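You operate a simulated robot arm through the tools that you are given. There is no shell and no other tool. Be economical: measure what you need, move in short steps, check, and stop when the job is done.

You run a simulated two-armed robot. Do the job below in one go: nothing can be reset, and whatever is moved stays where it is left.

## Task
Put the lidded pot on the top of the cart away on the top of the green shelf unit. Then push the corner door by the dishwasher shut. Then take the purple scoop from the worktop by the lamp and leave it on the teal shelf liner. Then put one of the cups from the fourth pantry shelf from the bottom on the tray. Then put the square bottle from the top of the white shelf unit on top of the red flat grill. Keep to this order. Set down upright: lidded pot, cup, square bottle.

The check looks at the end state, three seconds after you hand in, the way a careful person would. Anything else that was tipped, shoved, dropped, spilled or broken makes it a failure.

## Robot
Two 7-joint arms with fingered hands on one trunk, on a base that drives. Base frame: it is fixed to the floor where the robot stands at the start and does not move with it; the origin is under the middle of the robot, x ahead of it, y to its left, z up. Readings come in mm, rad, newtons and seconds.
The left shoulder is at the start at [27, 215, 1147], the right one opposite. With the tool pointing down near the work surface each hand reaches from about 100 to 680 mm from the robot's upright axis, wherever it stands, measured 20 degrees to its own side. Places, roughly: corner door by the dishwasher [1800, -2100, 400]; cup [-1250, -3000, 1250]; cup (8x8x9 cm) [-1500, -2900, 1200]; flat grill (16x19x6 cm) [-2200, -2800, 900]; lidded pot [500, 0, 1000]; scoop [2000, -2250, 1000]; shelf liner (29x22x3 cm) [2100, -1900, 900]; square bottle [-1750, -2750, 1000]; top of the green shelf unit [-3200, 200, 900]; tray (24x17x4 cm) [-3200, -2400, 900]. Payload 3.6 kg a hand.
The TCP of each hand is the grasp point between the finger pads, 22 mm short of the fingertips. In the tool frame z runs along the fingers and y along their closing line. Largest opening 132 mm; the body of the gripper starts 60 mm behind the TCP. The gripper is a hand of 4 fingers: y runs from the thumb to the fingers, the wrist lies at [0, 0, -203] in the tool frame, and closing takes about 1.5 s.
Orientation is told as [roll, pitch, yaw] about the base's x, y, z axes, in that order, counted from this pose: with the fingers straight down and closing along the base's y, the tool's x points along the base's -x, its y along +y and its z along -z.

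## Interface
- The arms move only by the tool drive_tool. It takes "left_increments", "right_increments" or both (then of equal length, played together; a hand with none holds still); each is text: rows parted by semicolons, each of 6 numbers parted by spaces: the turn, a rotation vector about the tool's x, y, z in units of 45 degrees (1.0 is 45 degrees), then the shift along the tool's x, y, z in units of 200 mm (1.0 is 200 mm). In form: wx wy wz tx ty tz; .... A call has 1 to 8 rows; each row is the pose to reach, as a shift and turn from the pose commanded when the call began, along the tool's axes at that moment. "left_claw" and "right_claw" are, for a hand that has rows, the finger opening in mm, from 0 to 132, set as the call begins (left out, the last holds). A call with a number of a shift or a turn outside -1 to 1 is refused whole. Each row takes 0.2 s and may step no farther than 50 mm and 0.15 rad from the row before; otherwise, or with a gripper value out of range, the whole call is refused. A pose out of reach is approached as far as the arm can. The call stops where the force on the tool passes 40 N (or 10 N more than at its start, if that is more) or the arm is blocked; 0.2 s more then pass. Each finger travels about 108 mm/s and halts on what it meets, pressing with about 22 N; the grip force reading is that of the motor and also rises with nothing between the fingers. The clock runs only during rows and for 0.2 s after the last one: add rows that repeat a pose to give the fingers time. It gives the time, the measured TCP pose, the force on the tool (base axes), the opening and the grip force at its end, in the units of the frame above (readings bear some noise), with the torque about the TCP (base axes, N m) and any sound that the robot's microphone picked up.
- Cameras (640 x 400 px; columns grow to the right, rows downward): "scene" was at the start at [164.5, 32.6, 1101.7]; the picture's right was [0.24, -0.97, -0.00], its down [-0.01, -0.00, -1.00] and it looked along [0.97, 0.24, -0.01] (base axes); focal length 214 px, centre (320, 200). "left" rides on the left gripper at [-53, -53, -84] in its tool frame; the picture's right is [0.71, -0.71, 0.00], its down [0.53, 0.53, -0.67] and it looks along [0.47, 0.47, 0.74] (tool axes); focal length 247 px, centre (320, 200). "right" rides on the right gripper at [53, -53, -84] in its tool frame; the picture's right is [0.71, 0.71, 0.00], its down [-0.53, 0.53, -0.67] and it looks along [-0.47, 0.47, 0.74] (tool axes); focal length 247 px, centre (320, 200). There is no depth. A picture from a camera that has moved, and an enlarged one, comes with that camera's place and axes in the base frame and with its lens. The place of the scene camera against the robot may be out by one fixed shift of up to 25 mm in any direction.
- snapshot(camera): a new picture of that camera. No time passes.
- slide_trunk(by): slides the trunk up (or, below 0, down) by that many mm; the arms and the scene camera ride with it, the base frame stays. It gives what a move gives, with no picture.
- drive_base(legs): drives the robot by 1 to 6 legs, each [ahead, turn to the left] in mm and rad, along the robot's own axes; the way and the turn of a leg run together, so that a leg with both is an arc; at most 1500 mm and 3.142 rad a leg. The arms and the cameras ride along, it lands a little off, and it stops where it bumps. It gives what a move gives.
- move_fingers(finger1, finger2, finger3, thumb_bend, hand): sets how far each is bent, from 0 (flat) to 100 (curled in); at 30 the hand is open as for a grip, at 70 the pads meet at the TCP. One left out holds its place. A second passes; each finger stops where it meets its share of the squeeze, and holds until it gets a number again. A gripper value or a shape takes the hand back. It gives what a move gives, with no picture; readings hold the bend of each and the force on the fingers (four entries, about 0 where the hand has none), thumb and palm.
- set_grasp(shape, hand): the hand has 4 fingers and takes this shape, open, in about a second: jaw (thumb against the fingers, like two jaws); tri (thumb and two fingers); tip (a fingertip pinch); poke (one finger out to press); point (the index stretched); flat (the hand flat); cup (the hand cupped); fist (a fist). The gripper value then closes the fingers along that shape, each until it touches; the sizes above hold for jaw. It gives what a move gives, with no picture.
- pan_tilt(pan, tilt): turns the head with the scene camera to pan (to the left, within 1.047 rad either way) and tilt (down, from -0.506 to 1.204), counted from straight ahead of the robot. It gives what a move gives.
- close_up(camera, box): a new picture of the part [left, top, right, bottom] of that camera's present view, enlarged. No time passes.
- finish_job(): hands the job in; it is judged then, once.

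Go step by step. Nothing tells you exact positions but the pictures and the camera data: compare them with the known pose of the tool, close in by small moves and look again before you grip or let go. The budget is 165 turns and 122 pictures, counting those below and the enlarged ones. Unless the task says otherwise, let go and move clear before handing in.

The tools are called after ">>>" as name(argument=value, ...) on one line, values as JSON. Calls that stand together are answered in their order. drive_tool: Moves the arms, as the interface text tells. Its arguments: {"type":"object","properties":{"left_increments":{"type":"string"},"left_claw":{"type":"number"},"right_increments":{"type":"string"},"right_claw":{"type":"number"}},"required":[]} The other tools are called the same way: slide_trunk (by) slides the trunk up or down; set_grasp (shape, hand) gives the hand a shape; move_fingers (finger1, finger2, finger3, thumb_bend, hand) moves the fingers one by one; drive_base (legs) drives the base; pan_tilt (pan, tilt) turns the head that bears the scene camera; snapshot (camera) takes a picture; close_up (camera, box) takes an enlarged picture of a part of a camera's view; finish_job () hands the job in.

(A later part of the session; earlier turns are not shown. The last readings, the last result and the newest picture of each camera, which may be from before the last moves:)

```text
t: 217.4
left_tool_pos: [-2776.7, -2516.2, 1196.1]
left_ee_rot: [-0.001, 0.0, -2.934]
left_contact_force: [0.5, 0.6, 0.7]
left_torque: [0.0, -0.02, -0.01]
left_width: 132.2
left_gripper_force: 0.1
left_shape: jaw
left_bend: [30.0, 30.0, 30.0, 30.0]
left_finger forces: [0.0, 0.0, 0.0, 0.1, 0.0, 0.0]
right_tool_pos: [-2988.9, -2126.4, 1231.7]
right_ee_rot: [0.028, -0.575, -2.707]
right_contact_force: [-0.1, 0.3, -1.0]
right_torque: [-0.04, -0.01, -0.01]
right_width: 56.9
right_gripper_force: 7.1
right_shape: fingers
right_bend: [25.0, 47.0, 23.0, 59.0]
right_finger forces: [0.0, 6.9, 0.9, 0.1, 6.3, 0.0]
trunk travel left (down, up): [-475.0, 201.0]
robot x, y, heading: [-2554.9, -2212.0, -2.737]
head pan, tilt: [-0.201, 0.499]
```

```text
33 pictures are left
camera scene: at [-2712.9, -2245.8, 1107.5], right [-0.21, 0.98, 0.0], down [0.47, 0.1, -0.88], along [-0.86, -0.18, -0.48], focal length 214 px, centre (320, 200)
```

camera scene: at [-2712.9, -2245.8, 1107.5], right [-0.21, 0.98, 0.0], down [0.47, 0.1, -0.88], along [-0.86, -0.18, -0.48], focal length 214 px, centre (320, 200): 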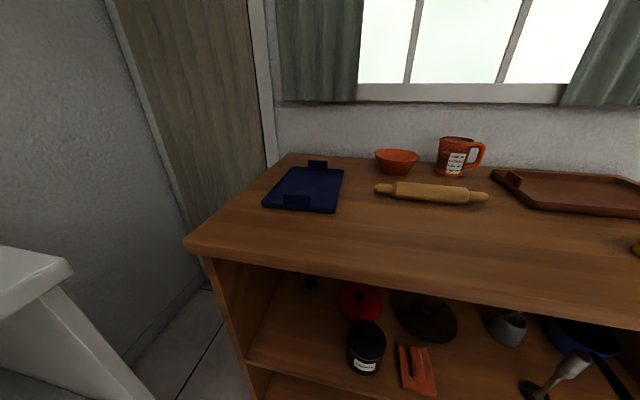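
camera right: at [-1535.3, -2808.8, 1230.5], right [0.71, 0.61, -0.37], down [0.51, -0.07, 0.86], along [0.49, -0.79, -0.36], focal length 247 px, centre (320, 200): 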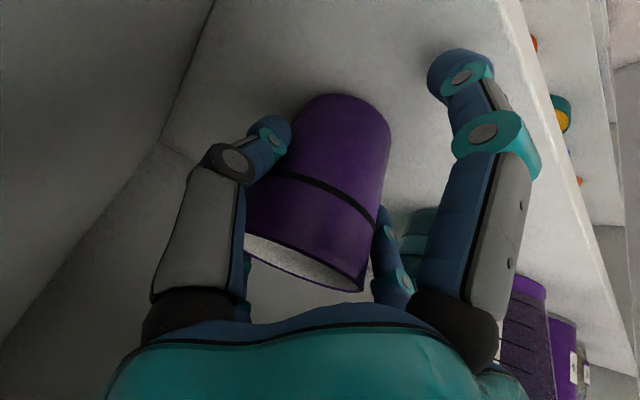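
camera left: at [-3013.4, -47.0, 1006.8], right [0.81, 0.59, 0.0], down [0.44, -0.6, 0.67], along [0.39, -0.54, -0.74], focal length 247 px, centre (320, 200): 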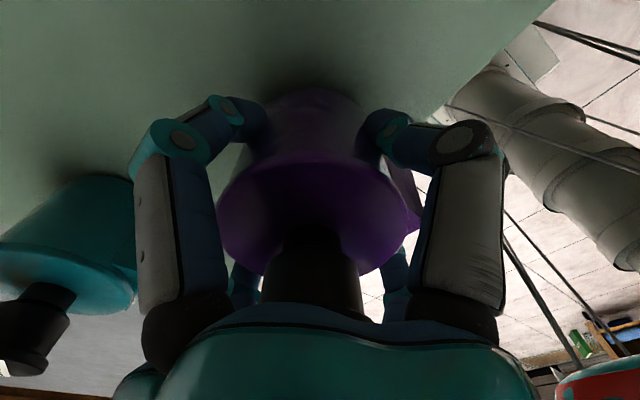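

The tray's centre is at about [-3241, -2379]. I move the cup over it in two stages.

>>> drive_tool(right_increments="0 0 0 -0.07 0.09 0.14; 0 0 0 -0.14 0.17 0.285; 0 0 0 -0.2 0.25 0.43; 0 0 0 -0.27 0.34 0.57; 0 0 0 -0.34 0.42 0.71; 0 0 0 -0.4 0.5 0.855")

>>> drive_tool(right_increments="0 0 0 -0.08 0.02 0.17; 0 0 0 -0.16 0.05 0.34; 0 0 0 -0.24 0.08 0.51; 0 0 0 -0.32 0.1 0.68; 0 0 0 -0.4 0.128 0.857")

>>> snapshot(camera="scene")

>>> snapshot(camera="right")

```text
t: 218.8
left_tool_pos: [-2776.4, -2515.6, 1195.9]
left_ee_rot: [0.0, 0.002, -2.932]
left_contact_force: [0.4, 0.7, 0.3]
left_torque: [0.01, -0.02, -0.05]
left_width: 131.9
left_gripper_force: 0.1
left_shape: jaw
left_bend: [30.0, 30.0, 30.0, 30.0]
left_finger forces: [0.1, 0.1, 0.1, 0.1, 0.0, 0.0]
right_tool_pos: [-3087.3, -2288.6, 1135.2]
right_ee_rot: [0.028, -0.575, -2.705]
right_contact_force: [0.3, 0.1, 0.6]
right_torque: [0.03, -0.01, 0.0]
right_width: 57.3
right_gripper_force: 7.4
right_shape: fingers
right_bend: [25.0, 47.0, 23.0, 59.0]
right_finger forces: [0.1, 6.9, 1.1, 0.0, 6.2, 0.0]
trunk travel left (down, up): [-475.0, 201.0]
robot x, y, heading: [-2554.2, -2208.8, -2.736]
head pan, tilt: [-0.201, 0.499]
```

```text
t: 220.0
left_tool_pos: [-2777.1, -2516.0, 1196.6]
left_ee_rot: [-0.001, 0.002, -2.934]
left_contact_force: [-0.2, -0.6, 0.0]
left_torque: [0.01, 0.02, 0.0]
left_width: 132.1
left_gripper_force: 0.0
left_shape: jaw
left_bend: [30.0, 30.0, 30.0, 30.0]
left_finger forces: [0.0, 0.0, 0.0, 0.1, 0.0, 0.1]
right_tool_pos: [-3224.0, -2384.2, 1036.1]
right_ee_rot: [0.027, -0.576, -2.705]
right_contact_force: [-0.3, 0.3, -0.6]
right_torque: [0.02, -0.01, -0.01]
right_width: 57.0
right_gripper_force: 6.5
right_shape: fingers
right_bend: [25.0, 47.0, 23.0, 59.0]
right_finger forces: [0.1, 7.0, 1.0, 0.2, 6.1, 0.0]
trunk travel left (down, up): [-475.0, 201.0]
robot x, y, heading: [-2554.8, -2210.8, -2.73]
head pan, tilt: [-0.201, 0.499]
```

```text
32 pictures are left
camera scene: at [-2713.6, -2246.3, 1107.3], right [-0.2, 0.98, 0.0], down [0.47, 0.1, -0.88], along [-0.86, -0.18, -0.48], focal length 214 px, centre (320, 200)
```

scene: 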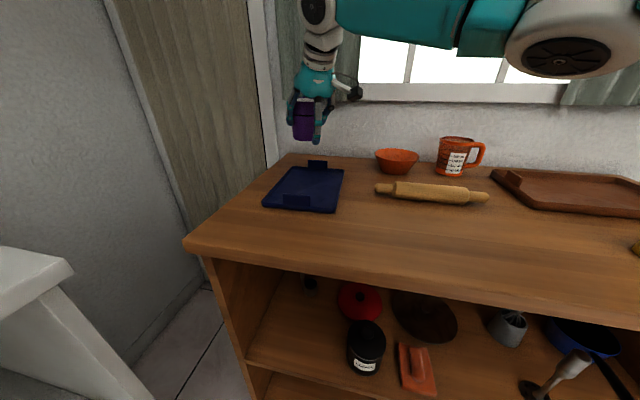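

```text
31 pictures are left
camera right: at [-3164.0, -2297.1, 1076.0], right [0.85, -0.39, -0.37], down [0.15, -0.49, 0.86], along [-0.51, -0.78, -0.36], focal length 247 px, centre (320, 200)
```

right: 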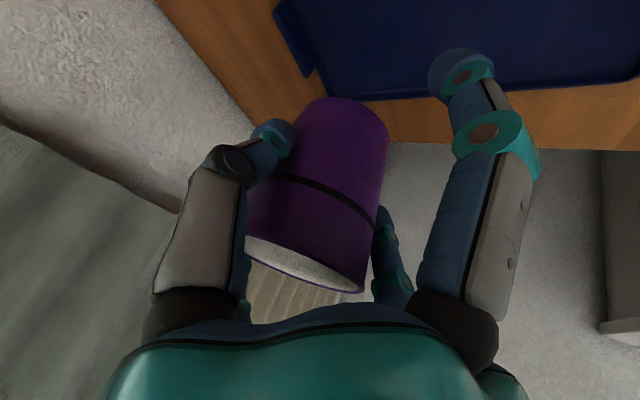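

The cup hangs centred over the tray. I lower it to just above, then creep.

>>> drive_tool(right_increments="0 0 0 0.08 0 0.125; 0 0 0 0.16 0 0.25; 0 0 0 0.24 0 0.37; 0 0 0 0.29 0 0.45")

>>> snapshot(camera="scene")

```text
t: 221.0
left_tool_pos: [-2777.6, -2515.9, 1196.9]
left_ee_rot: [0.001, 0.003, -2.934]
left_contact_force: [0.8, 0.5, 0.6]
left_torque: [0.0, 0.03, -0.02]
left_width: 132.1
left_gripper_force: 0.1
left_shape: jaw
left_bend: [30.0, 30.0, 30.0, 30.0]
left_finger forces: [0.0, 0.0, 0.1, 0.0, 0.0, 0.0]
right_tool_pos: [-3220.9, -2385.8, 929.5]
right_ee_rot: [0.026, -0.576, -2.706]
right_contact_force: [-0.8, -0.3, 0.0]
right_torque: [0.04, -0.04, -0.07]
right_width: 57.2
right_gripper_force: 7.2
right_shape: fingers
right_bend: [25.0, 47.0, 23.0, 59.0]
right_finger forces: [0.0, 6.9, 1.0, 0.1, 6.2, 0.0]
trunk travel left (down, up): [-475.0, 201.0]
robot x, y, heading: [-2554.8, -2206.3, -2.735]
head pan, tilt: [-0.201, 0.499]
```

```text
30 pictures are left
camera scene: at [-2713.4, -2245.5, 1107.4], right [-0.2, 0.98, 0.0], down [0.47, 0.1, -0.88], along [-0.86, -0.18, -0.48], focal length 214 px, centre (320, 200)
```

scene: 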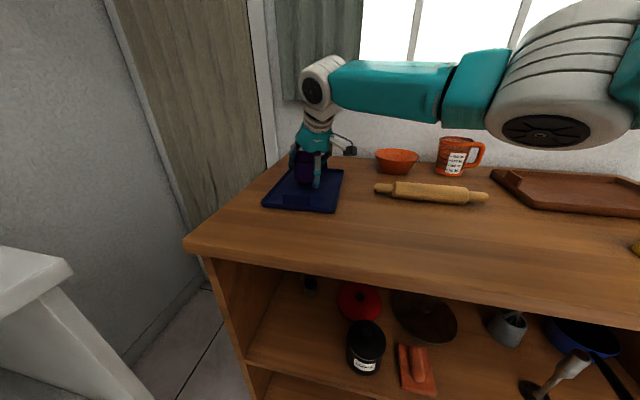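

>>> drive_tool(right_increments="0 0 0 0.014 0 0.021; 0 0 0 0.027 0 0.042; 0 0 0 0.038 0 0.059; 0 0 0 0.049 0 0.076; 0 0 0 0.06 0 0.092; 0 0 0 0.071 0 0.109; 0 0 0 0.08 0 0.122")

>>> close_up(camera="scene", box=[240, 110, 380, 230])

```text
t: 222.2
left_tool_pos: [-2776.3, -2516.1, 1197.2]
left_ee_rot: [0.0, 0.003, -2.934]
left_contact_force: [0.0, -0.3, 0.0]
left_torque: [0.0, -0.02, -0.04]
left_width: 132.1
left_gripper_force: 0.1
left_shape: jaw
left_bend: [30.0, 30.0, 30.0, 30.0]
left_finger forces: [0.1, 0.0, 0.1, 0.0, 0.0, 0.1]
right_tool_pos: [-3224.5, -2391.0, 922.4]
right_ee_rot: [0.032, -0.594, -2.705]
right_contact_force: [4.0, 3.9, 20.2]
right_torque: [0.78, -1.13, 0.09]
right_width: 57.8
right_gripper_force: 18.0
right_shape: fingers
right_bend: [21.0, 47.0, 21.0, 60.0]
right_finger forces: [19.8, 6.9, 1.9, 0.0, 6.7, 0.0]
trunk travel left (down, up): [-475.0, 201.0]
robot x, y, heading: [-2553.2, -2208.0, -2.731]
head pan, tilt: [-0.201, 0.499]
stopped in row 5 (right hand): the force on the tool passed its limit (the readings are from after the stop); the commanded pose is now the measured one
```

```text
3.33 times, centred on (310, 170) of scene
camera zoom: at [-2712.6, -2245.3, 1107.5], right [-0.2, 0.98, 0.0], down [0.47, 0.1, -0.88], along [-0.86, -0.18, -0.48], focal length 715 px, centre (353, 300)
```

zoom: 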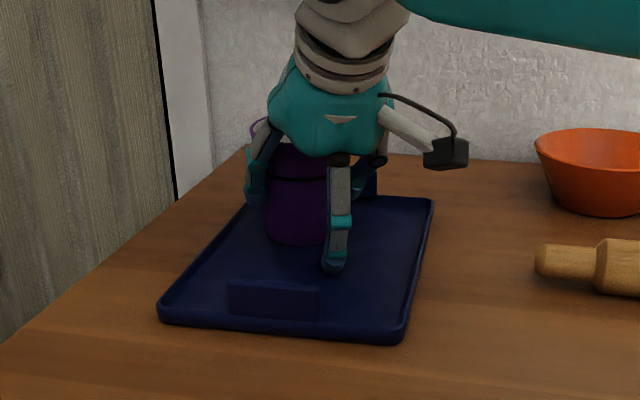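

The cup seems to have touched down, with the far finger pressing on something. I look from the wrist before releasing.

>>> snapshot(camera="right")

```text
28 pictures are left
camera right: at [-3164.0, -2302.3, 958.9], right [0.84, -0.39, -0.38], down [0.17, -0.48, 0.86], along [-0.51, -0.79, -0.34], focal length 247 px, centre (320, 200)
```

right: 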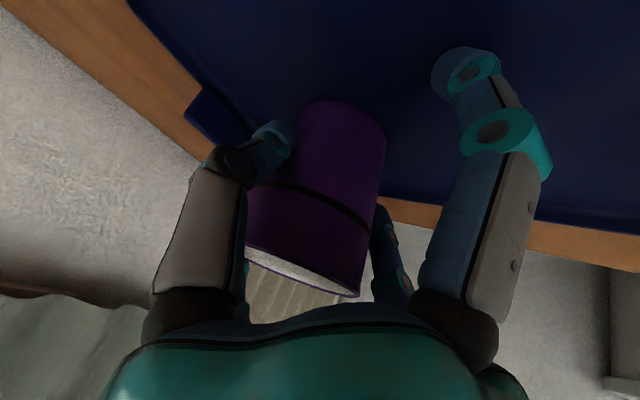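

The near lower finger is what touched the tray floor. I splay it outward and creep down until the cup itself bears.

>>> drive_tool(right_increments="0 0 0 -0.014 0 -0.021; 0 0 0 -0.014 0 -0.021")

>>> move_fingers(hand="right", finger1=5)

>>> drive_tool(right_increments="0 0 0 0.01 0 0.015; 0 0 0 0.02 0 0.03; 0 0 0 0.03 0 0.045; 0 0 0 0.04 0 0.06; 0 0 0 0.05 0 0.075; 0 0 0 0.06 0 0.09")

>>> close_up(camera="scene", box=[240, 110, 380, 230])

```text
t: 222.8
left_tool_pos: [-2777.0, -2515.6, 1197.7]
left_ee_rot: [-0.001, 0.001, -2.934]
left_contact_force: [-0.2, 0.8, -0.5]
left_torque: [-0.01, -0.02, 0.01]
left_width: 132.0
left_gripper_force: 0.0
left_shape: jaw
left_bend: [30.0, 30.0, 30.0, 30.0]
left_finger forces: [0.1, 0.1, 0.0, 0.0, 0.0, 0.0]
right_tool_pos: [-3222.0, -2388.0, 920.1]
right_ee_rot: [0.031, -0.586, -2.707]
right_contact_force: [1.4, -1.8, 5.4]
right_torque: [0.01, -0.23, -0.1]
right_width: 55.4
right_gripper_force: 9.9
right_shape: fingers
right_bend: [25.0, 47.0, 21.0, 60.0]
right_finger forces: [3.7, 7.3, 2.6, 0.1, 6.5, 0.0]
trunk travel left (down, up): [-475.0, 201.0]
robot x, y, heading: [-2554.5, -2206.5, -2.737]
head pan, tilt: [-0.201, 0.499]
```

```text
t: 223.8
left_tool_pos: [-2777.0, -2514.8, 1196.6]
left_ee_rot: [0.002, 0.003, -2.934]
left_contact_force: [0.2, 0.1, 0.2]
left_torque: [0.01, 0.01, 0.02]
left_width: 132.1
left_gripper_force: 0.0
left_shape: jaw
left_bend: [30.0, 30.0, 30.0, 30.0]
left_finger forces: [0.0, 0.0, 0.1, 0.0, 0.1, 0.0]
right_tool_pos: [-3223.7, -2388.4, 921.3]
right_ee_rot: [0.03, -0.589, -2.704]
right_contact_force: [-3.5, 0.1, 11.8]
right_torque: [0.37, -0.45, 0.15]
right_width: 64.4
right_gripper_force: 13.5
right_shape: fingers
right_bend: [12.0, 47.0, 21.0, 60.0]
right_finger forces: [12.0, 7.0, 2.0, 0.0, 6.5, 0.0]
trunk travel left (down, up): [-475.0, 201.0]
robot x, y, heading: [-2552.6, -2211.8, -2.736]
head pan, tilt: [-0.201, 0.499]
```

```text
t: 224.8
left_tool_pos: [-2775.3, -2515.3, 1196.5]
left_ee_rot: [0.002, 0.002, -2.934]
left_contact_force: [0.5, -0.2, -0.3]
left_torque: [0.03, -0.06, 0.01]
left_width: 132.0
left_gripper_force: 0.0
left_shape: jaw
left_bend: [30.0, 30.0, 30.0, 30.0]
left_finger forces: [0.0, 0.0, 0.1, 0.0, 0.0, 0.1]
right_tool_pos: [-3225.7, -2393.4, 920.6]
right_ee_rot: [0.032, -0.605, -2.702]
right_contact_force: [1.1, 5.3, 22.9]
right_torque: [0.98, -1.35, 0.17]
right_width: 65.6
right_gripper_force: 20.2
right_shape: fingers
right_bend: [4.0, 48.0, 20.0, 60.0]
right_finger forces: [23.7, 7.0, 2.5, 0.0, 6.8, 0.0]
trunk travel left (down, up): [-475.0, 201.0]
robot x, y, heading: [-2557.7, -2213.5, -2.735]
head pan, tilt: [-0.201, 0.499]
stopped in row 4 (right hand): the force on the tool passed its limit (the readings are from after the stop); the commanded pose is now the measured one
```

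```text
3.33 times, centred on (310, 170) of scene
camera zoom: at [-2712.3, -2245.0, 1107.5], right [-0.2, 0.98, 0.0], down [0.47, 0.1, -0.88], along [-0.86, -0.18, -0.48], focal length 715 px, centre (353, 300)
```

zoom: 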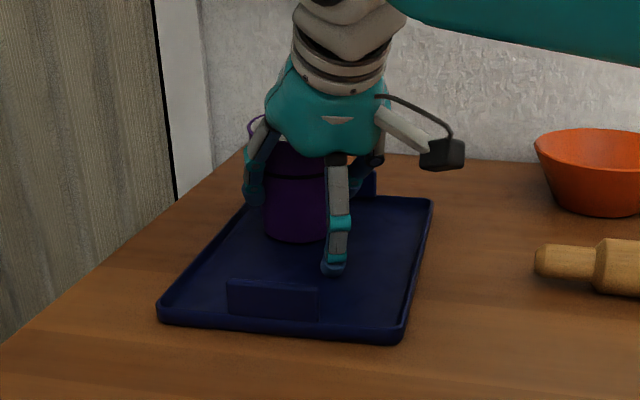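

The splayed finger still lands first. I rise a little and bend that finger slightly inward, so its tip sits higher than the cup's base.

>>> drive_tool(right_increments="0 0 0 -0.016 0.015 -0.03; 0 0 0 -0.03 0.015 -0.055")

>>> move_fingers(hand="right", finger1=36)

>>> snapshot(camera="right")

```text
t: 225.4
left_tool_pos: [-2777.1, -2515.4, 1197.4]
left_ee_rot: [0.0, 0.003, -2.934]
left_contact_force: [-0.4, -0.2, 0.4]
left_torque: [-0.02, -0.02, 0.0]
left_width: 132.3
left_gripper_force: 0.1
left_shape: jaw
left_bend: [30.0, 30.0, 30.0, 30.0]
left_finger forces: [0.1, 0.0, 0.1, 0.0, 0.0, 0.0]
right_tool_pos: [-3222.4, -2394.1, 926.5]
right_ee_rot: [0.033, -0.591, -2.705]
right_contact_force: [0.8, 0.4, -0.1]
right_torque: [0.01, -0.04, 0.01]
right_width: 87.1
right_gripper_force: 7.9
right_shape: fingers
right_bend: [5.0, 48.0, 20.0, 60.0]
right_finger forces: [0.1, 7.0, 2.4, 0.0, 6.7, 0.0]
trunk travel left (down, up): [-475.0, 201.0]
robot x, y, heading: [-2555.7, -2206.4, -2.733]
head pan, tilt: [-0.201, 0.499]
```

```text
t: 226.4
left_tool_pos: [-2777.8, -2516.5, 1197.2]
left_ee_rot: [-0.001, 0.001, -2.932]
left_contact_force: [0.5, 0.2, 0.2]
left_torque: [0.04, 0.0, -0.03]
left_width: 132.3
left_gripper_force: 0.1
left_shape: jaw
left_bend: [30.0, 30.0, 30.0, 30.0]
left_finger forces: [0.0, 0.1, 0.1, 0.0, 0.1, 0.1]
right_tool_pos: [-3223.8, -2393.9, 927.8]
right_ee_rot: [0.034, -0.594, -2.705]
right_contact_force: [0.1, 0.4, -0.5]
right_torque: [0.02, 0.0, -0.02]
right_width: 53.2
right_gripper_force: 8.2
right_shape: fingers
right_bend: [36.0, 48.0, 20.0, 60.0]
right_finger forces: [0.0, 6.9, 2.5, 0.0, 6.8, 0.0]
trunk travel left (down, up): [-475.0, 201.0]
robot x, y, heading: [-2557.0, -2207.6, -2.733]
head pan, tilt: [-0.201, 0.499]
```

```text
26 pictures are left
camera right: at [-3163.4, -2305.6, 965.5], right [0.84, -0.39, -0.38], down [0.17, -0.48, 0.86], along [-0.51, -0.79, -0.34], focal length 247 px, centre (320, 200)
```

right: 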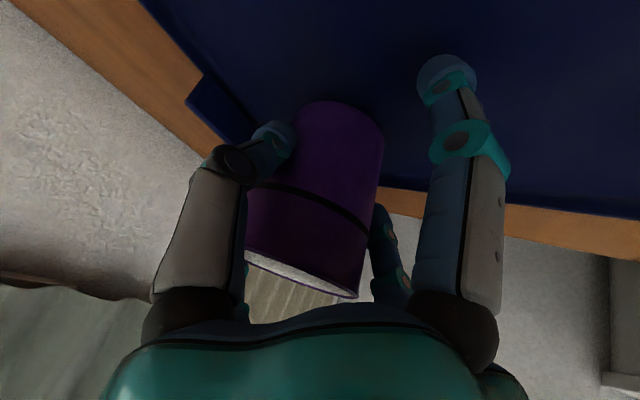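

>>> move_fingers(hand="right", finger1=43)

>>> drive_tool(right_increments="0 0 0 0.01 0 0.015; 0 0 0 0.02 0 0.03; 0 0 0 0.03 0 0.045; 0 0 0 0.038 0 0.057; 0 0 0 0.046 0 0.069; 0 0 0 0.054 0 0.081; 0 0 0 0.062 0 0.093")

>>> close_up(camera="scene", box=[240, 110, 380, 230])

```text
t: 227.4
left_tool_pos: [-2777.7, -2517.2, 1197.8]
left_ee_rot: [-0.001, 0.0, -2.933]
left_contact_force: [0.4, 0.1, 0.3]
left_torque: [-0.02, 0.01, 0.02]
left_width: 131.9
left_gripper_force: 0.0
left_shape: jaw
left_bend: [30.0, 30.0, 30.0, 30.0]
left_finger forces: [0.0, 0.0, 0.0, 0.0, 0.0, 0.0]
right_tool_pos: [-3222.3, -2394.3, 926.9]
right_ee_rot: [0.033, -0.595, -2.706]
right_contact_force: [0.8, -1.3, -0.6]
right_torque: [0.0, -0.06, -0.04]
right_width: 42.3
right_gripper_force: 7.8
right_shape: fingers
right_bend: [43.0, 48.0, 20.0, 60.0]
right_finger forces: [0.1, 7.0, 2.5, 0.1, 6.8, 0.1]
trunk travel left (down, up): [-475.0, 201.0]
robot x, y, heading: [-2554.7, -2204.3, -2.739]
head pan, tilt: [-0.201, 0.499]
```

```text
t: 229.0
left_tool_pos: [-2774.2, -2514.2, 1199.0]
left_ee_rot: [0.001, 0.002, -2.934]
left_contact_force: [-0.2, -0.1, 0.4]
left_torque: [0.03, 0.0, -0.02]
left_width: 131.8
left_gripper_force: 0.1
left_shape: jaw
left_bend: [30.0, 30.0, 30.0, 30.0]
left_finger forces: [0.1, 0.0, 0.0, 0.0, 0.0, 0.0]
right_tool_pos: [-3220.6, -2396.3, 911.0]
right_ee_rot: [0.033, -0.606, -2.702]
right_contact_force: [0.2, 3.5, 26.2]
right_torque: [0.2, -0.34, -0.03]
right_width: 31.2
right_gripper_force: 17.1
right_shape: fingers
right_bend: [47.0, 48.0, 14.0, 60.0]
right_finger forces: [13.1, 6.1, 7.8, 0.1, 7.0, 0.0]
trunk travel left (down, up): [-475.0, 201.0]
robot x, y, heading: [-2552.9, -2207.8, -2.73]
head pan, tilt: [-0.201, 0.499]
```

```text
3.33 times, centred on (310, 170) of scene
camera zoom: at [-2710.3, -2244.4, 1108.1], right [-0.2, 0.98, 0.0], down [0.47, 0.1, -0.88], along [-0.86, -0.18, -0.48], focal length 715 px, centre (353, 300)
```

zoom: 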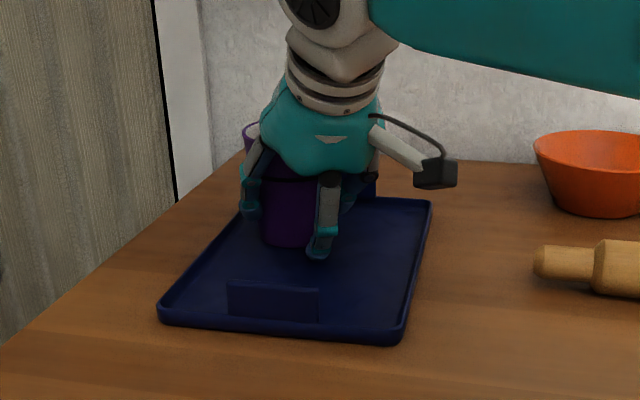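

The cup bears on the tray now. I ease up 4 mm, then release the thumb and opposite finger.

>>> drive_tool(right_increments="0 0 0 -0.012 0.01 -0.018; 0 0 0 -0.018 0.01 -0.028")

>>> move_fingers(hand="right", finger2=25, finger3=10, thumb_bend=25)

>>> snapshot(camera="right")

```text
t: 229.6
left_tool_pos: [-2775.0, -2515.6, 1197.1]
left_ee_rot: [0.002, 0.002, -2.933]
left_contact_force: [0.1, -0.8, 0.0]
left_torque: [0.03, 0.02, 0.0]
left_width: 132.2
left_gripper_force: 0.1
left_shape: jaw
left_bend: [30.0, 30.0, 30.0, 30.0]
left_finger forces: [0.0, 0.0, 0.2, 0.1, 0.1, 0.0]
right_tool_pos: [-3221.1, -2395.8, 911.3]
right_ee_rot: [0.03, -0.595, -2.706]
right_contact_force: [-2.9, -0.3, 11.9]
right_torque: [-0.04, 0.0, -0.05]
right_width: 32.0
right_gripper_force: 11.6
right_shape: fingers
right_bend: [48.0, 48.0, 15.0, 60.0]
right_finger forces: [5.1, 6.1, 6.1, 0.1, 6.4, 0.0]
trunk travel left (down, up): [-475.0, 201.0]
robot x, y, heading: [-2554.9, -2207.6, -2.74]
head pan, tilt: [-0.201, 0.499]
```

```text
t: 230.6
left_tool_pos: [-2777.0, -2515.3, 1197.7]
left_ee_rot: [0.001, 0.003, -2.934]
left_contact_force: [-0.2, -0.3, 0.5]
left_torque: [-0.02, 0.01, 0.0]
left_width: 132.3
left_gripper_force: 0.0
left_shape: jaw
left_bend: [30.0, 30.0, 30.0, 30.0]
left_finger forces: [0.0, 0.1, 0.1, 0.0, 0.1, 0.0]
right_tool_pos: [-3220.9, -2395.3, 911.8]
right_ee_rot: [0.033, -0.598, -2.706]
right_contact_force: [-0.5, -0.1, 5.7]
right_torque: [0.11, -0.04, 0.02]
right_width: 73.1
right_gripper_force: 3.6
right_shape: fingers
right_bend: [48.0, 25.0, 10.0, 25.0]
right_finger forces: [6.1, 0.0, 0.1, 0.0, 0.1, 0.0]
trunk travel left (down, up): [-475.0, 201.0]
robot x, y, heading: [-2552.3, -2210.4, -2.736]
head pan, tilt: [-0.201, 0.499]
```

```text
24 pictures are left
camera right: at [-3160.8, -2307.5, 949.6], right [0.84, -0.39, -0.38], down [0.17, -0.48, 0.86], along [-0.51, -0.79, -0.34], focal length 247 px, centre (320, 200)
```

right: 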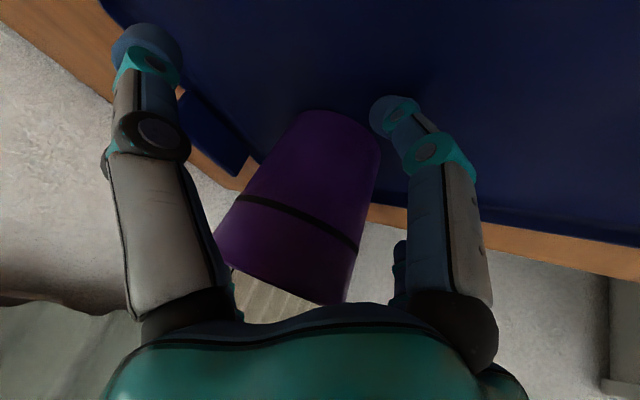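

The cup stands free. I back off slightly up and away, open the near finger, then rise.

>>> drive_tool(right_increments="0 0 0 0.01 0 -0.025; 0 0 0 0.01 0 -0.055; 0 0 0 0.01 0 -0.06")

>>> move_fingers(hand="right", finger1=26)

>>> drive_tool(right_increments="0 0 0 -0.06 0.01 -0.09; 0 0 0 -0.12 0.015 -0.18; 0 0 0 -0.2 0.02 -0.3; 0 0 0 -0.3 0.02 -0.45; 0 0 0 -0.4 0.02 -0.6; 0 0 0 -0.5 0.02 -0.75")

>>> snapshot(camera="scene")

```text
t: 231.4
left_tool_pos: [-2776.6, -2515.5, 1197.2]
left_ee_rot: [-0.001, 0.001, -2.935]
left_contact_force: [-0.5, 0.1, 0.5]
left_torque: [0.0, 0.0, -0.01]
left_width: 131.7
left_gripper_force: 0.1
left_shape: jaw
left_bend: [30.0, 30.0, 30.0, 30.0]
left_finger forces: [0.0, 0.1, 0.0, 0.0, 0.0, 0.1]
right_tool_pos: [-3213.9, -2390.9, 920.8]
right_ee_rot: [0.032, -0.595, -2.705]
right_contact_force: [0.4, -0.2, 0.9]
right_torque: [0.01, 0.0, 0.0]
right_width: 78.2
right_gripper_force: 0.1
right_shape: fingers
right_bend: [43.0, 25.0, 10.0, 25.0]
right_finger forces: [0.0, 0.0, 0.0, 0.1, 0.0, 0.1]
trunk travel left (down, up): [-475.0, 201.0]
robot x, y, heading: [-2555.7, -2208.6, -2.739]
head pan, tilt: [-0.201, 0.499]
```

```text
t: 232.4
left_tool_pos: [-2775.9, -2515.9, 1198.0]
left_ee_rot: [0.002, 0.002, -2.933]
left_contact_force: [0.2, -0.1, -0.3]
left_torque: [0.01, 0.0, -0.03]
left_width: 131.8
left_gripper_force: 0.1
left_shape: jaw
left_bend: [30.0, 30.0, 30.0, 30.0]
left_finger forces: [0.0, 0.1, 0.1, 0.1, 0.0, 0.1]
right_tool_pos: [-3212.6, -2392.4, 922.3]
right_ee_rot: [0.034, -0.599, -2.705]
right_contact_force: [-1.7, -1.3, 13.3]
right_torque: [0.3, -0.47, -0.01]
right_width: 87.2
right_gripper_force: 6.7
right_shape: fingers
right_bend: [32.0, 25.0, 10.0, 25.0]
right_finger forces: [13.7, 0.0, 0.0, 0.1, 0.1, 0.1]
trunk travel left (down, up): [-475.0, 201.0]
robot x, y, heading: [-2554.0, -2207.2, -2.733]
head pan, tilt: [-0.201, 0.499]
```

```text
t: 233.8
left_tool_pos: [-2776.2, -2515.2, 1197.1]
left_ee_rot: [0.0, 0.002, -2.933]
left_contact_force: [0.0, -0.6, 0.0]
left_torque: [-0.01, 0.01, -0.01]
left_width: 131.9
left_gripper_force: 0.0
left_shape: jaw
left_bend: [30.0, 30.0, 30.0, 30.0]
left_finger forces: [0.0, 0.0, 0.0, 0.0, 0.1, 0.1]
right_tool_pos: [-3213.1, -2392.4, 1100.4]
right_ee_rot: [0.033, -0.594, -2.707]
right_contact_force: [0.6, 0.0, 0.1]
right_torque: [-0.01, 0.0, -0.01]
right_width: 94.1
right_gripper_force: 0.0
right_shape: fingers
right_bend: [26.0, 25.0, 10.0, 25.0]
right_finger forces: [0.1, 0.0, 0.1, 0.1, 0.0, 0.0]
trunk travel left (down, up): [-475.0, 201.0]
robot x, y, heading: [-2553.8, -2210.5, -2.729]
head pan, tilt: [-0.201, 0.499]
```

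```text
23 pictures are left
camera scene: at [-2712.9, -2245.5, 1107.5], right [-0.2, 0.98, 0.0], down [0.47, 0.1, -0.88], along [-0.86, -0.18, -0.48], focal length 214 px, centre (320, 200)
```

scene: 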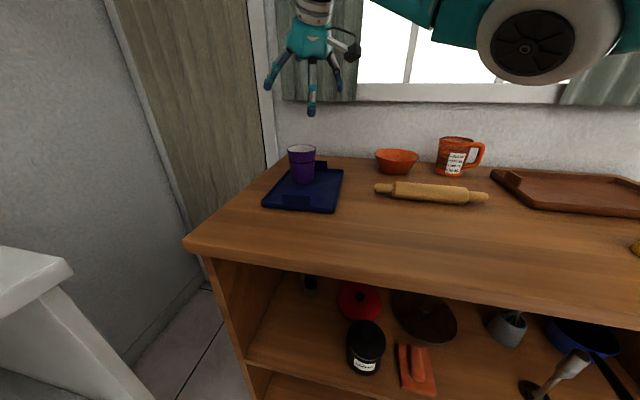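

The cup stands upright on the tray. Last comes the green square bottle on the white unit (about [-1890, -2825], top z about 895), to go onto the red grill (about [-2200, -2740]). I tuck the right hand, then back off and face the white unit.

>>> drive_tool(right_increments="0 0.05 0 0.1 -0.05 -0.13; 0 0.1 0 0.2 -0.1 -0.26; 0 0.15 0 0.3 -0.15 -0.39; 0 0.2 0 0.4 -0.2 -0.52; 0 0.25 0 0.5 -0.25 -0.65; 0 0.3 0 0.575 -0.3 -0.755")

>>> drive_base(legs=[[-540, 0], [0, 0.6], [0, 0.56], [150, 0]])

>>> pan_tilt(pan=0.0, tilt=0.4)

>>> snapshot(camera="scene")

```text
t: 235.2
left_tool_pos: [-2777.0, -2515.7, 1198.6]
left_ee_rot: [0.001, 0.002, -2.934]
left_contact_force: [0.3, 0.5, 0.0]
left_torque: [0.01, 0.03, 0.0]
left_width: 132.0
left_gripper_force: 0.0
left_shape: jaw
left_bend: [30.0, 30.0, 30.0, 30.0]
left_finger forces: [0.0, 0.0, 0.0, 0.0, 0.0, 0.1]
right_tool_pos: [-3078.1, -2258.3, 1155.8]
right_ee_rot: [0.029, -0.359, -2.699]
right_contact_force: [-0.1, 0.2, -0.1]
right_torque: [0.0, 0.04, -0.01]
right_width: 94.0
right_gripper_force: 0.0
right_shape: fingers
right_bend: [26.0, 25.0, 10.0, 25.0]
right_finger forces: [0.0, 0.1, 0.0, 0.1, 0.1, 0.0]
trunk travel left (down, up): [-475.0, 201.0]
robot x, y, heading: [-2552.9, -2210.9, -2.734]
head pan, tilt: [-0.201, 0.499]
```

```text
t: 241.1
left_tool_pos: [-1919.3, -2353.3, 1197.4]
left_ee_rot: [-0.002, 0.001, -1.94]
left_contact_force: [0.7, -0.7, 0.7]
left_torque: [-0.01, 0.09, 0.0]
left_width: 132.1
left_gripper_force: 0.0
left_shape: jaw
left_bend: [30.0, 30.0, 30.0, 30.0]
left_finger forces: [0.0, 0.0, 0.0, 0.0, 0.0, 0.0]
right_tool_pos: [-2298.2, -2466.1, 1157.7]
right_ee_rot: [0.025, -0.36, -1.704]
right_contact_force: [0.6, 0.3, -0.4]
right_torque: [0.01, 0.02, 0.01]
right_width: 94.1
right_gripper_force: 0.0
right_shape: fingers
right_bend: [26.0, 25.0, 10.0, 25.0]
right_finger forces: [0.1, 0.1, 0.0, 0.0, 0.1, 0.0]
trunk travel left (down, up): [-475.0, 201.0]
robot x, y, heading: [-2102.3, -1985.7, -1.709]
head pan, tilt: [-0.201, 0.499]
stopped in leg 3: the robot was blocked; the commanded pose is now the measured one
```

```text
t: 241.9
left_tool_pos: [-1919.2, -2352.2, 1198.3]
left_ee_rot: [-0.001, -0.001, -1.939]
left_contact_force: [0.4, -0.6, -0.4]
left_torque: [-0.05, 0.0, 0.01]
left_width: 131.9
left_gripper_force: 0.1
left_shape: jaw
left_bend: [30.0, 30.0, 30.0, 30.0]
left_finger forces: [0.0, 0.0, 0.0, 0.1, 0.1, 0.0]
right_tool_pos: [-2300.3, -2465.3, 1156.3]
right_ee_rot: [0.029, -0.359, -1.705]
right_contact_force: [0.5, 0.2, 0.4]
right_torque: [0.02, 0.01, -0.01]
right_width: 94.5
right_gripper_force: 0.1
right_shape: fingers
right_bend: [26.0, 25.0, 10.0, 25.0]
right_finger forces: [0.0, 0.0, 0.0, 0.1, 0.0, 0.1]
trunk travel left (down, up): [-475.0, 201.0]
robot x, y, heading: [-2099.6, -1982.8, -1.702]
head pan, tilt: [0.0, 0.4]
```

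```text
22 pictures are left
camera scene: at [-2124.3, -2142.9, 1116.6], right [-0.99, 0.14, 0.0], down [0.05, 0.39, -0.92], along [-0.12, -0.91, -0.39], focal length 214 px, centre (320, 200)
```

scene: 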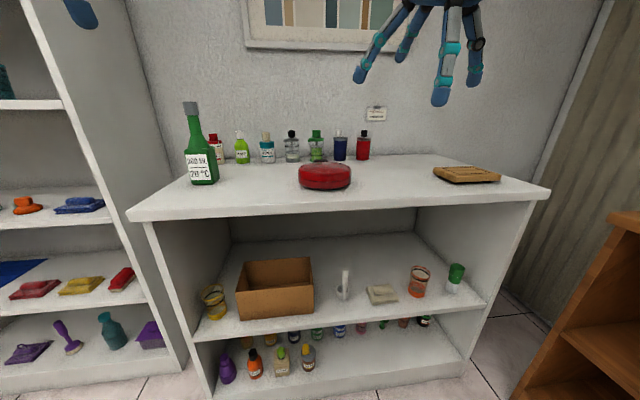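

The bottle is at about [-1856, -2823] (225 mm tall, neck near z 1060) and the grill at about [-2226, -2734]; the top's front edge is near y -2555. I drive closer so the left hand reaches both.

>>> drive_base(legs=[[0, 0.475], [205, 0], [0, -0.34]])

>>> pan_tilt(pan=0.1, tilt=0.4)

>>> snapshot(camera="scene")

>>> snapshot(camera="left")

```text
t: 245.9
left_tool_pos: [-1798.2, -2509.6, 1198.4]
left_ee_rot: [0.001, 0.001, -1.792]
left_contact_force: [0.1, 0.7, -0.1]
left_torque: [-0.01, -0.01, 0.03]
left_width: 132.1
left_gripper_force: 0.1
left_shape: jaw
left_bend: [30.0, 30.0, 30.0, 30.0]
left_finger forces: [0.0, 0.0, 0.0, 0.0, 0.0, 0.1]
right_tool_pos: [-2157.2, -2680.4, 1157.1]
right_ee_rot: [0.03, -0.359, -1.554]
right_contact_force: [-0.5, -0.1, 0.4]
right_torque: [0.03, 0.03, 0.03]
right_width: 94.5
right_gripper_force: 0.0
right_shape: fingers
right_bend: [26.0, 25.0, 10.0, 25.0]
right_finger forces: [0.0, 0.1, 0.0, 0.0, 0.1, 0.0]
trunk travel left (down, up): [-475.0, 201.0]
robot x, y, heading: [-2028.0, -2177.5, -1.554]
head pan, tilt: [0.0, 0.4]
```

```text
t: 246.6
left_tool_pos: [-1799.2, -2509.0, 1198.9]
left_ee_rot: [0.001, 0.001, -1.789]
left_contact_force: [0.3, -0.6, 0.0]
left_torque: [-0.02, -0.02, -0.01]
left_width: 132.1
left_gripper_force: 0.1
left_shape: jaw
left_bend: [30.0, 30.0, 30.0, 30.0]
left_finger forces: [0.1, 0.0, 0.1, 0.0, 0.0, 0.1]
right_tool_pos: [-2157.5, -2680.1, 1157.4]
right_ee_rot: [0.028, -0.358, -1.552]
right_contact_force: [-0.2, 0.4, 0.1]
right_torque: [-0.03, -0.02, 0.03]
right_width: 94.5
right_gripper_force: 0.1
right_shape: fingers
right_bend: [26.0, 25.0, 10.0, 25.0]
right_finger forces: [0.0, 0.0, 0.1, 0.0, 0.1, 0.0]
trunk travel left (down, up): [-475.0, 201.0]
robot x, y, heading: [-2028.6, -2176.9, -1.557]
head pan, tilt: [0.099, 0.4]
```

```text
21 pictures are left
camera scene: at [-2018.4, -2333.3, 1116.6], right [-0.99, -0.11, 0.0], down [-0.04, 0.39, -0.92], along [0.11, -0.91, -0.39], focal length 214 px, centre (320, 200)
```

scene: 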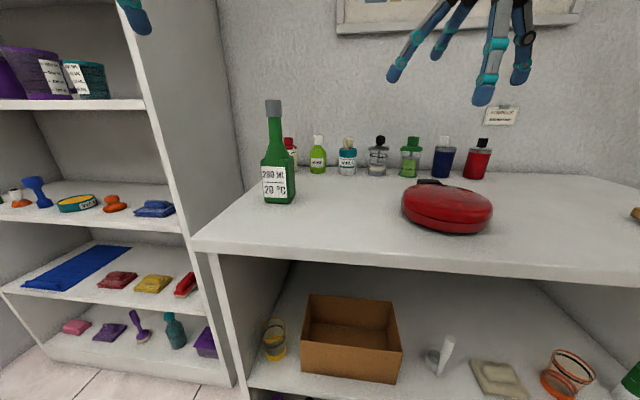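

```text
20 pictures are left
camera left: at [-1862.4, -2550.1, 1281.9], right [-0.54, 0.84, 0.0], down [0.63, 0.4, 0.67], along [0.56, 0.36, -0.74], focal length 247 px, centre (320, 200)
```

left: 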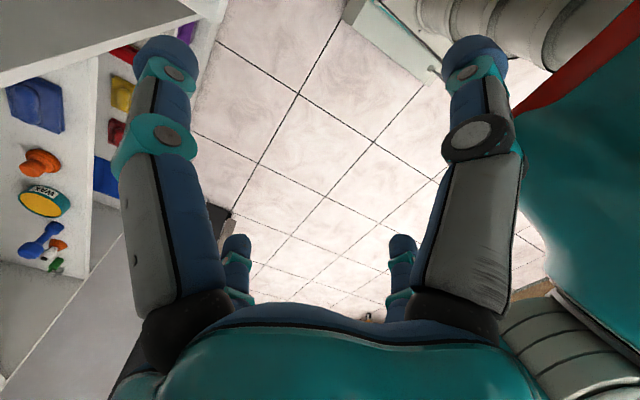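

The bottle's axis is at about [-1866, -2815], with its neck between z 1035 and 1092. I raise the trunk a bit for reach and move the left hand above it.

>>> slide_trunk(by=130)

>>> drive_tool(left_increments="0 0 0 -0.2 0 0.1; 0 0 0 -0.4 0 0.2; 0 0 0 -0.6 0 0.3; 0 0 0 -0.8 0 0.4; 0 0 0 -1.0 0 0.5")

>>> drive_tool(left_increments="0 0 0 -0.2 0 0.02; 0 0 0 -0.4 0 0.04; 0 0 0 -0.56 0.005 0.05")

>>> snapshot(camera="left")

```text
t: 248.2
left_tool_pos: [-1797.0, -2509.3, 1328.9]
left_ee_rot: [0.0, 0.001, -1.79]
left_contact_force: [0.4, 0.1, -0.7]
left_torque: [-0.02, -0.04, -0.02]
left_width: 131.7
left_gripper_force: 0.0
left_shape: jaw
left_bend: [30.0, 30.0, 30.0, 30.0]
left_finger forces: [0.1, 0.1, 0.1, 0.0, 0.0, 0.0]
right_tool_pos: [-2157.0, -2679.5, 1287.5]
right_ee_rot: [0.029, -0.359, -1.552]
right_contact_force: [-0.5, 0.1, -0.6]
right_torque: [-0.01, 0.02, 0.01]
right_width: 94.2
right_gripper_force: 0.0
right_shape: fingers
right_bend: [26.0, 25.0, 10.0, 25.0]
right_finger forces: [0.0, 0.0, 0.0, 0.0, 0.0, 0.0]
trunk travel left (down, up): [-605.0, 71.0]
robot x, y, heading: [-2028.7, -2177.7, -1.556]
head pan, tilt: [0.099, 0.4]
```

```text
t: 249.4
left_tool_pos: [-1841.4, -2708.0, 1228.2]
left_ee_rot: [0.001, 0.001, -1.79]
left_contact_force: [0.7, 0.6, -0.4]
left_torque: [0.01, -0.01, -0.01]
left_width: 132.1
left_gripper_force: 0.2
left_shape: jaw
left_bend: [30.0, 30.0, 30.0, 30.0]
left_finger forces: [0.0, 0.1, 0.0, 0.0, 0.1, 0.0]
right_tool_pos: [-2157.9, -2680.4, 1288.9]
right_ee_rot: [0.029, -0.356, -1.554]
right_contact_force: [0.5, -0.2, -0.5]
right_torque: [-0.04, 0.0, 0.03]
right_width: 94.5
right_gripper_force: 0.1
right_shape: fingers
right_bend: [26.0, 25.0, 10.0, 25.0]
right_finger forces: [0.1, 0.0, 0.1, 0.0, 0.0, 0.1]
trunk travel left (down, up): [-605.0, 71.0]
robot x, y, heading: [-2030.3, -2172.9, -1.555]
head pan, tilt: [0.099, 0.4]
```

```text
t: 250.2
left_tool_pos: [-1863.8, -2800.6, 1220.0]
left_ee_rot: [0.006, -0.001, -1.792]
left_contact_force: [0.1, 1.1, 0.4]
left_torque: [0.02, 0.01, 0.02]
left_width: 131.8
left_gripper_force: 0.1
left_shape: jaw
left_bend: [30.0, 30.0, 30.0, 30.0]
left_finger forces: [0.1, 0.1, 0.1, 0.1, 0.0, 0.0]
left hand out of reach, approached as far as the arm can: row 3
right_tool_pos: [-2157.6, -2680.0, 1287.6]
right_ee_rot: [0.03, -0.359, -1.553]
right_contact_force: [-0.5, -0.6, -0.6]
right_torque: [0.02, 0.02, 0.04]
right_width: 94.3
right_gripper_force: 0.0
right_shape: fingers
right_bend: [26.0, 25.0, 10.0, 25.0]
right_finger forces: [0.0, 0.0, 0.0, 0.0, 0.1, 0.0]
trunk travel left (down, up): [-605.0, 71.0]
robot x, y, heading: [-2029.9, -2175.3, -1.554]
head pan, tilt: [0.099, 0.4]
```

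```text
19 pictures are left
camera left: at [-1927.5, -2840.8, 1303.0], right [-0.53, 0.85, 0.0], down [0.63, 0.4, 0.67], along [0.57, 0.36, -0.74], focal length 247 px, centre (320, 200)
```

left: 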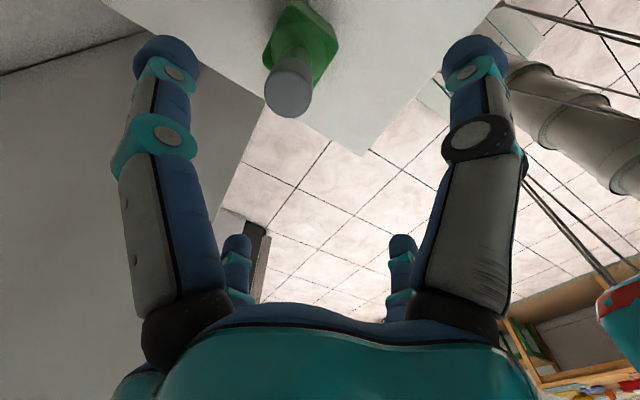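

The cap centre is at [-1860, -2826], 25 mm beyond reach. I drive 35 mm closer and re-centre.

>>> drive_base(legs=[[35, 0]])

>>> snapshot(camera="left")

```text
t: 251.0
left_tool_pos: [-1861.1, -2832.1, 1222.0]
left_ee_rot: [0.001, -0.003, -1.792]
left_contact_force: [-0.1, 0.7, 0.0]
left_torque: [-0.04, 0.03, 0.0]
left_width: 132.0
left_gripper_force: 0.1
left_shape: jaw
left_bend: [30.0, 30.0, 30.0, 30.0]
left_finger forces: [0.0, 0.1, 0.0, 0.0, 0.0, 0.0]
right_tool_pos: [-2157.1, -2710.3, 1290.7]
right_ee_rot: [0.03, -0.363, -1.555]
right_contact_force: [-0.7, 0.4, 0.1]
right_torque: [0.0, 0.0, -0.01]
right_width: 94.1
right_gripper_force: 0.0
right_shape: fingers
right_bend: [26.0, 25.0, 10.0, 25.0]
right_finger forces: [0.0, 0.0, 0.0, 0.0, 0.1, 0.0]
trunk travel left (down, up): [-605.0, 71.0]
robot x, y, heading: [-2026.2, -2209.5, -1.557]
head pan, tilt: [0.099, 0.4]
```

```text
18 pictures are left
camera left: at [-1926.4, -2871.9, 1306.0], right [-0.54, 0.84, 0.0], down [0.63, 0.4, 0.67], along [0.57, 0.35, -0.74], focal length 247 px, centre (320, 200)
```

left: 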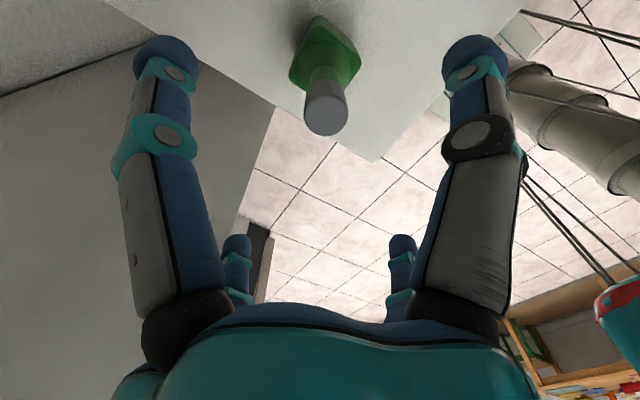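

>>> drive_tool(left_increments="0 0 0 0.025 0 0.15; 0 0 0 0.025 0 0.3; 0 0 0 0.025 0 0.45; 0 0 0 0.025 0 0.6; 0 0 0 0.025 0 0.7; 0 0 0 0.025 0 0.755")

>>> snapshot(camera="left")

>>> snapshot(camera="scene")

```text
t: 252.4
left_tool_pos: [-1861.5, -2831.8, 1070.2]
left_ee_rot: [0.002, 0.0, -1.791]
left_contact_force: [-0.3, -0.3, 0.9]
left_torque: [-0.01, 0.04, 0.02]
left_width: 132.0
left_gripper_force: 0.1
left_shape: jaw
left_bend: [30.0, 30.0, 30.0, 30.0]
left_finger forces: [0.0, 0.0, 0.0, 0.0, 0.0, 0.0]
right_tool_pos: [-2156.0, -2713.6, 1288.3]
right_ee_rot: [0.031, -0.358, -1.554]
right_contact_force: [0.2, -0.8, -0.3]
right_torque: [-0.03, 0.0, 0.0]
right_width: 94.3
right_gripper_force: 0.1
right_shape: fingers
right_bend: [26.0, 25.0, 10.0, 25.0]
right_finger forces: [0.1, 0.1, 0.0, 0.0, 0.1, 0.1]
trunk travel left (down, up): [-605.0, 71.0]
robot x, y, heading: [-2032.9, -2209.7, -1.549]
head pan, tilt: [0.099, 0.4]
```

```text
17 pictures are left
camera left: at [-1925.4, -2872.3, 1153.4], right [-0.54, 0.84, 0.0], down [0.63, 0.4, 0.67], along [0.56, 0.36, -0.74], focal length 247 px, centre (320, 200)
```

left: 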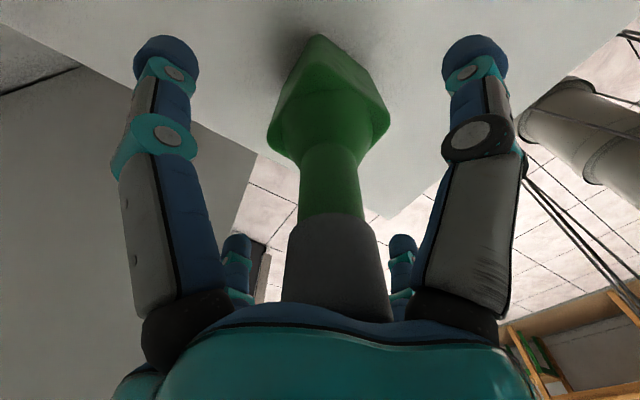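

```text
16 pictures are left
camera scene: at [-2017.8, -2368.0, 1247.6], right [-0.99, -0.11, 0.0], down [-0.04, 0.39, -0.92], along [0.1, -0.91, -0.39], focal length 214 px, centre (320, 200)
```

scene: 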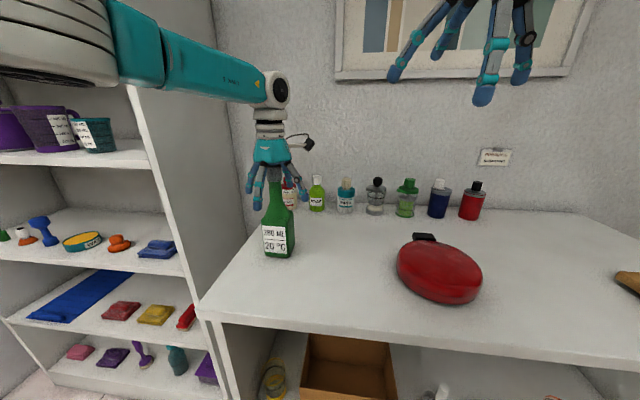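

The neck is between the fingers. I close.

>>> drive_tool(left_increments="0 0 0 0 0 0; 0 0 0 0 0 0; 0 0 0 0 0 0; 0 0 0 0 0 0; 0 0 0 0 0 0; 0 0 0 0 0 0; 0 0 0 0 0 0; 0 0 0 0 0 0", left_claw=5)

>>> drive_tool(left_increments="0 0 0 0 0 -0.03; 0 0 0 0 0 -0.1; 0 0 0 0 0 -0.2; 0 0 0 0 0 -0.35; 0 0 0 0 0 -0.5")

>>> snapshot(camera="scene")

```text
t: 254.2
left_tool_pos: [-1861.0, -2832.2, 1070.0]
left_ee_rot: [0.002, 0.001, -1.791]
left_contact_force: [-1.7, 0.7, -0.6]
left_torque: [0.03, 0.06, 0.0]
left_width: 23.6
left_gripper_force: 22.2
left_shape: jaw
left_bend: [75.0, 75.0, 77.0, 70.0]
left_finger forces: [17.7, 18.7, 21.0, 0.0, 19.3, 0.1]
right_tool_pos: [-2158.7, -2715.0, 1288.4]
right_ee_rot: [0.03, -0.358, -1.556]
right_contact_force: [-0.5, 1.0, 0.3]
right_torque: [0.0, 0.01, -0.01]
right_width: 94.2
right_gripper_force: 0.1
right_shape: fingers
right_bend: [26.0, 25.0, 10.0, 25.0]
right_finger forces: [0.0, 0.0, 0.0, 0.1, 0.1, 0.0]
trunk travel left (down, up): [-605.0, 71.0]
robot x, y, heading: [-2031.7, -2210.7, -1.555]
head pan, tilt: [0.099, 0.4]
```

```text
t: 255.4
left_tool_pos: [-1859.5, -2833.9, 1170.7]
left_ee_rot: [0.001, -0.001, -1.791]
left_contact_force: [0.2, -0.5, -6.2]
left_torque: [-0.02, 0.0, 0.02]
left_width: 23.3
left_gripper_force: 22.0
left_shape: jaw
left_bend: [75.0, 75.0, 77.0, 70.0]
left_finger forces: [17.8, 19.3, 20.8, 0.0, 18.4, 0.0]
right_tool_pos: [-2157.9, -2715.0, 1287.9]
right_ee_rot: [0.03, -0.361, -1.555]
right_contact_force: [0.1, -0.4, 0.1]
right_torque: [0.01, 0.0, -0.02]
right_width: 94.4
right_gripper_force: 0.0
right_shape: fingers
right_bend: [26.0, 25.0, 10.0, 25.0]
right_finger forces: [0.1, 0.1, 0.0, 0.0, 0.0, 0.1]
trunk travel left (down, up): [-605.0, 71.0]
robot x, y, heading: [-2028.1, -2215.6, -1.557]
head pan, tilt: [0.099, 0.4]
```

```text
15 pictures are left
camera scene: at [-2017.8, -2368.6, 1247.5], right [-0.99, -0.11, 0.0], down [-0.04, 0.39, -0.92], along [0.1, -0.91, -0.39], focal length 214 px, centre (320, 200)
```

scene: 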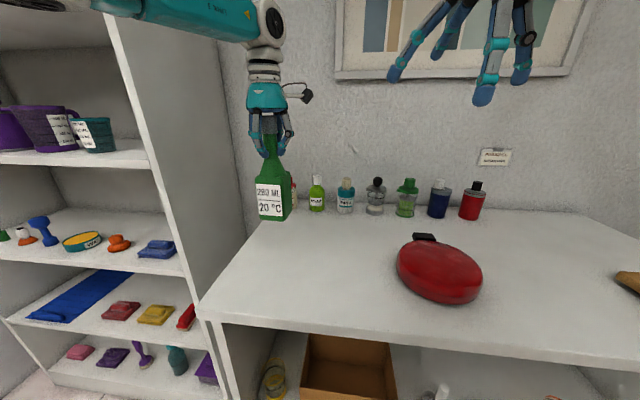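

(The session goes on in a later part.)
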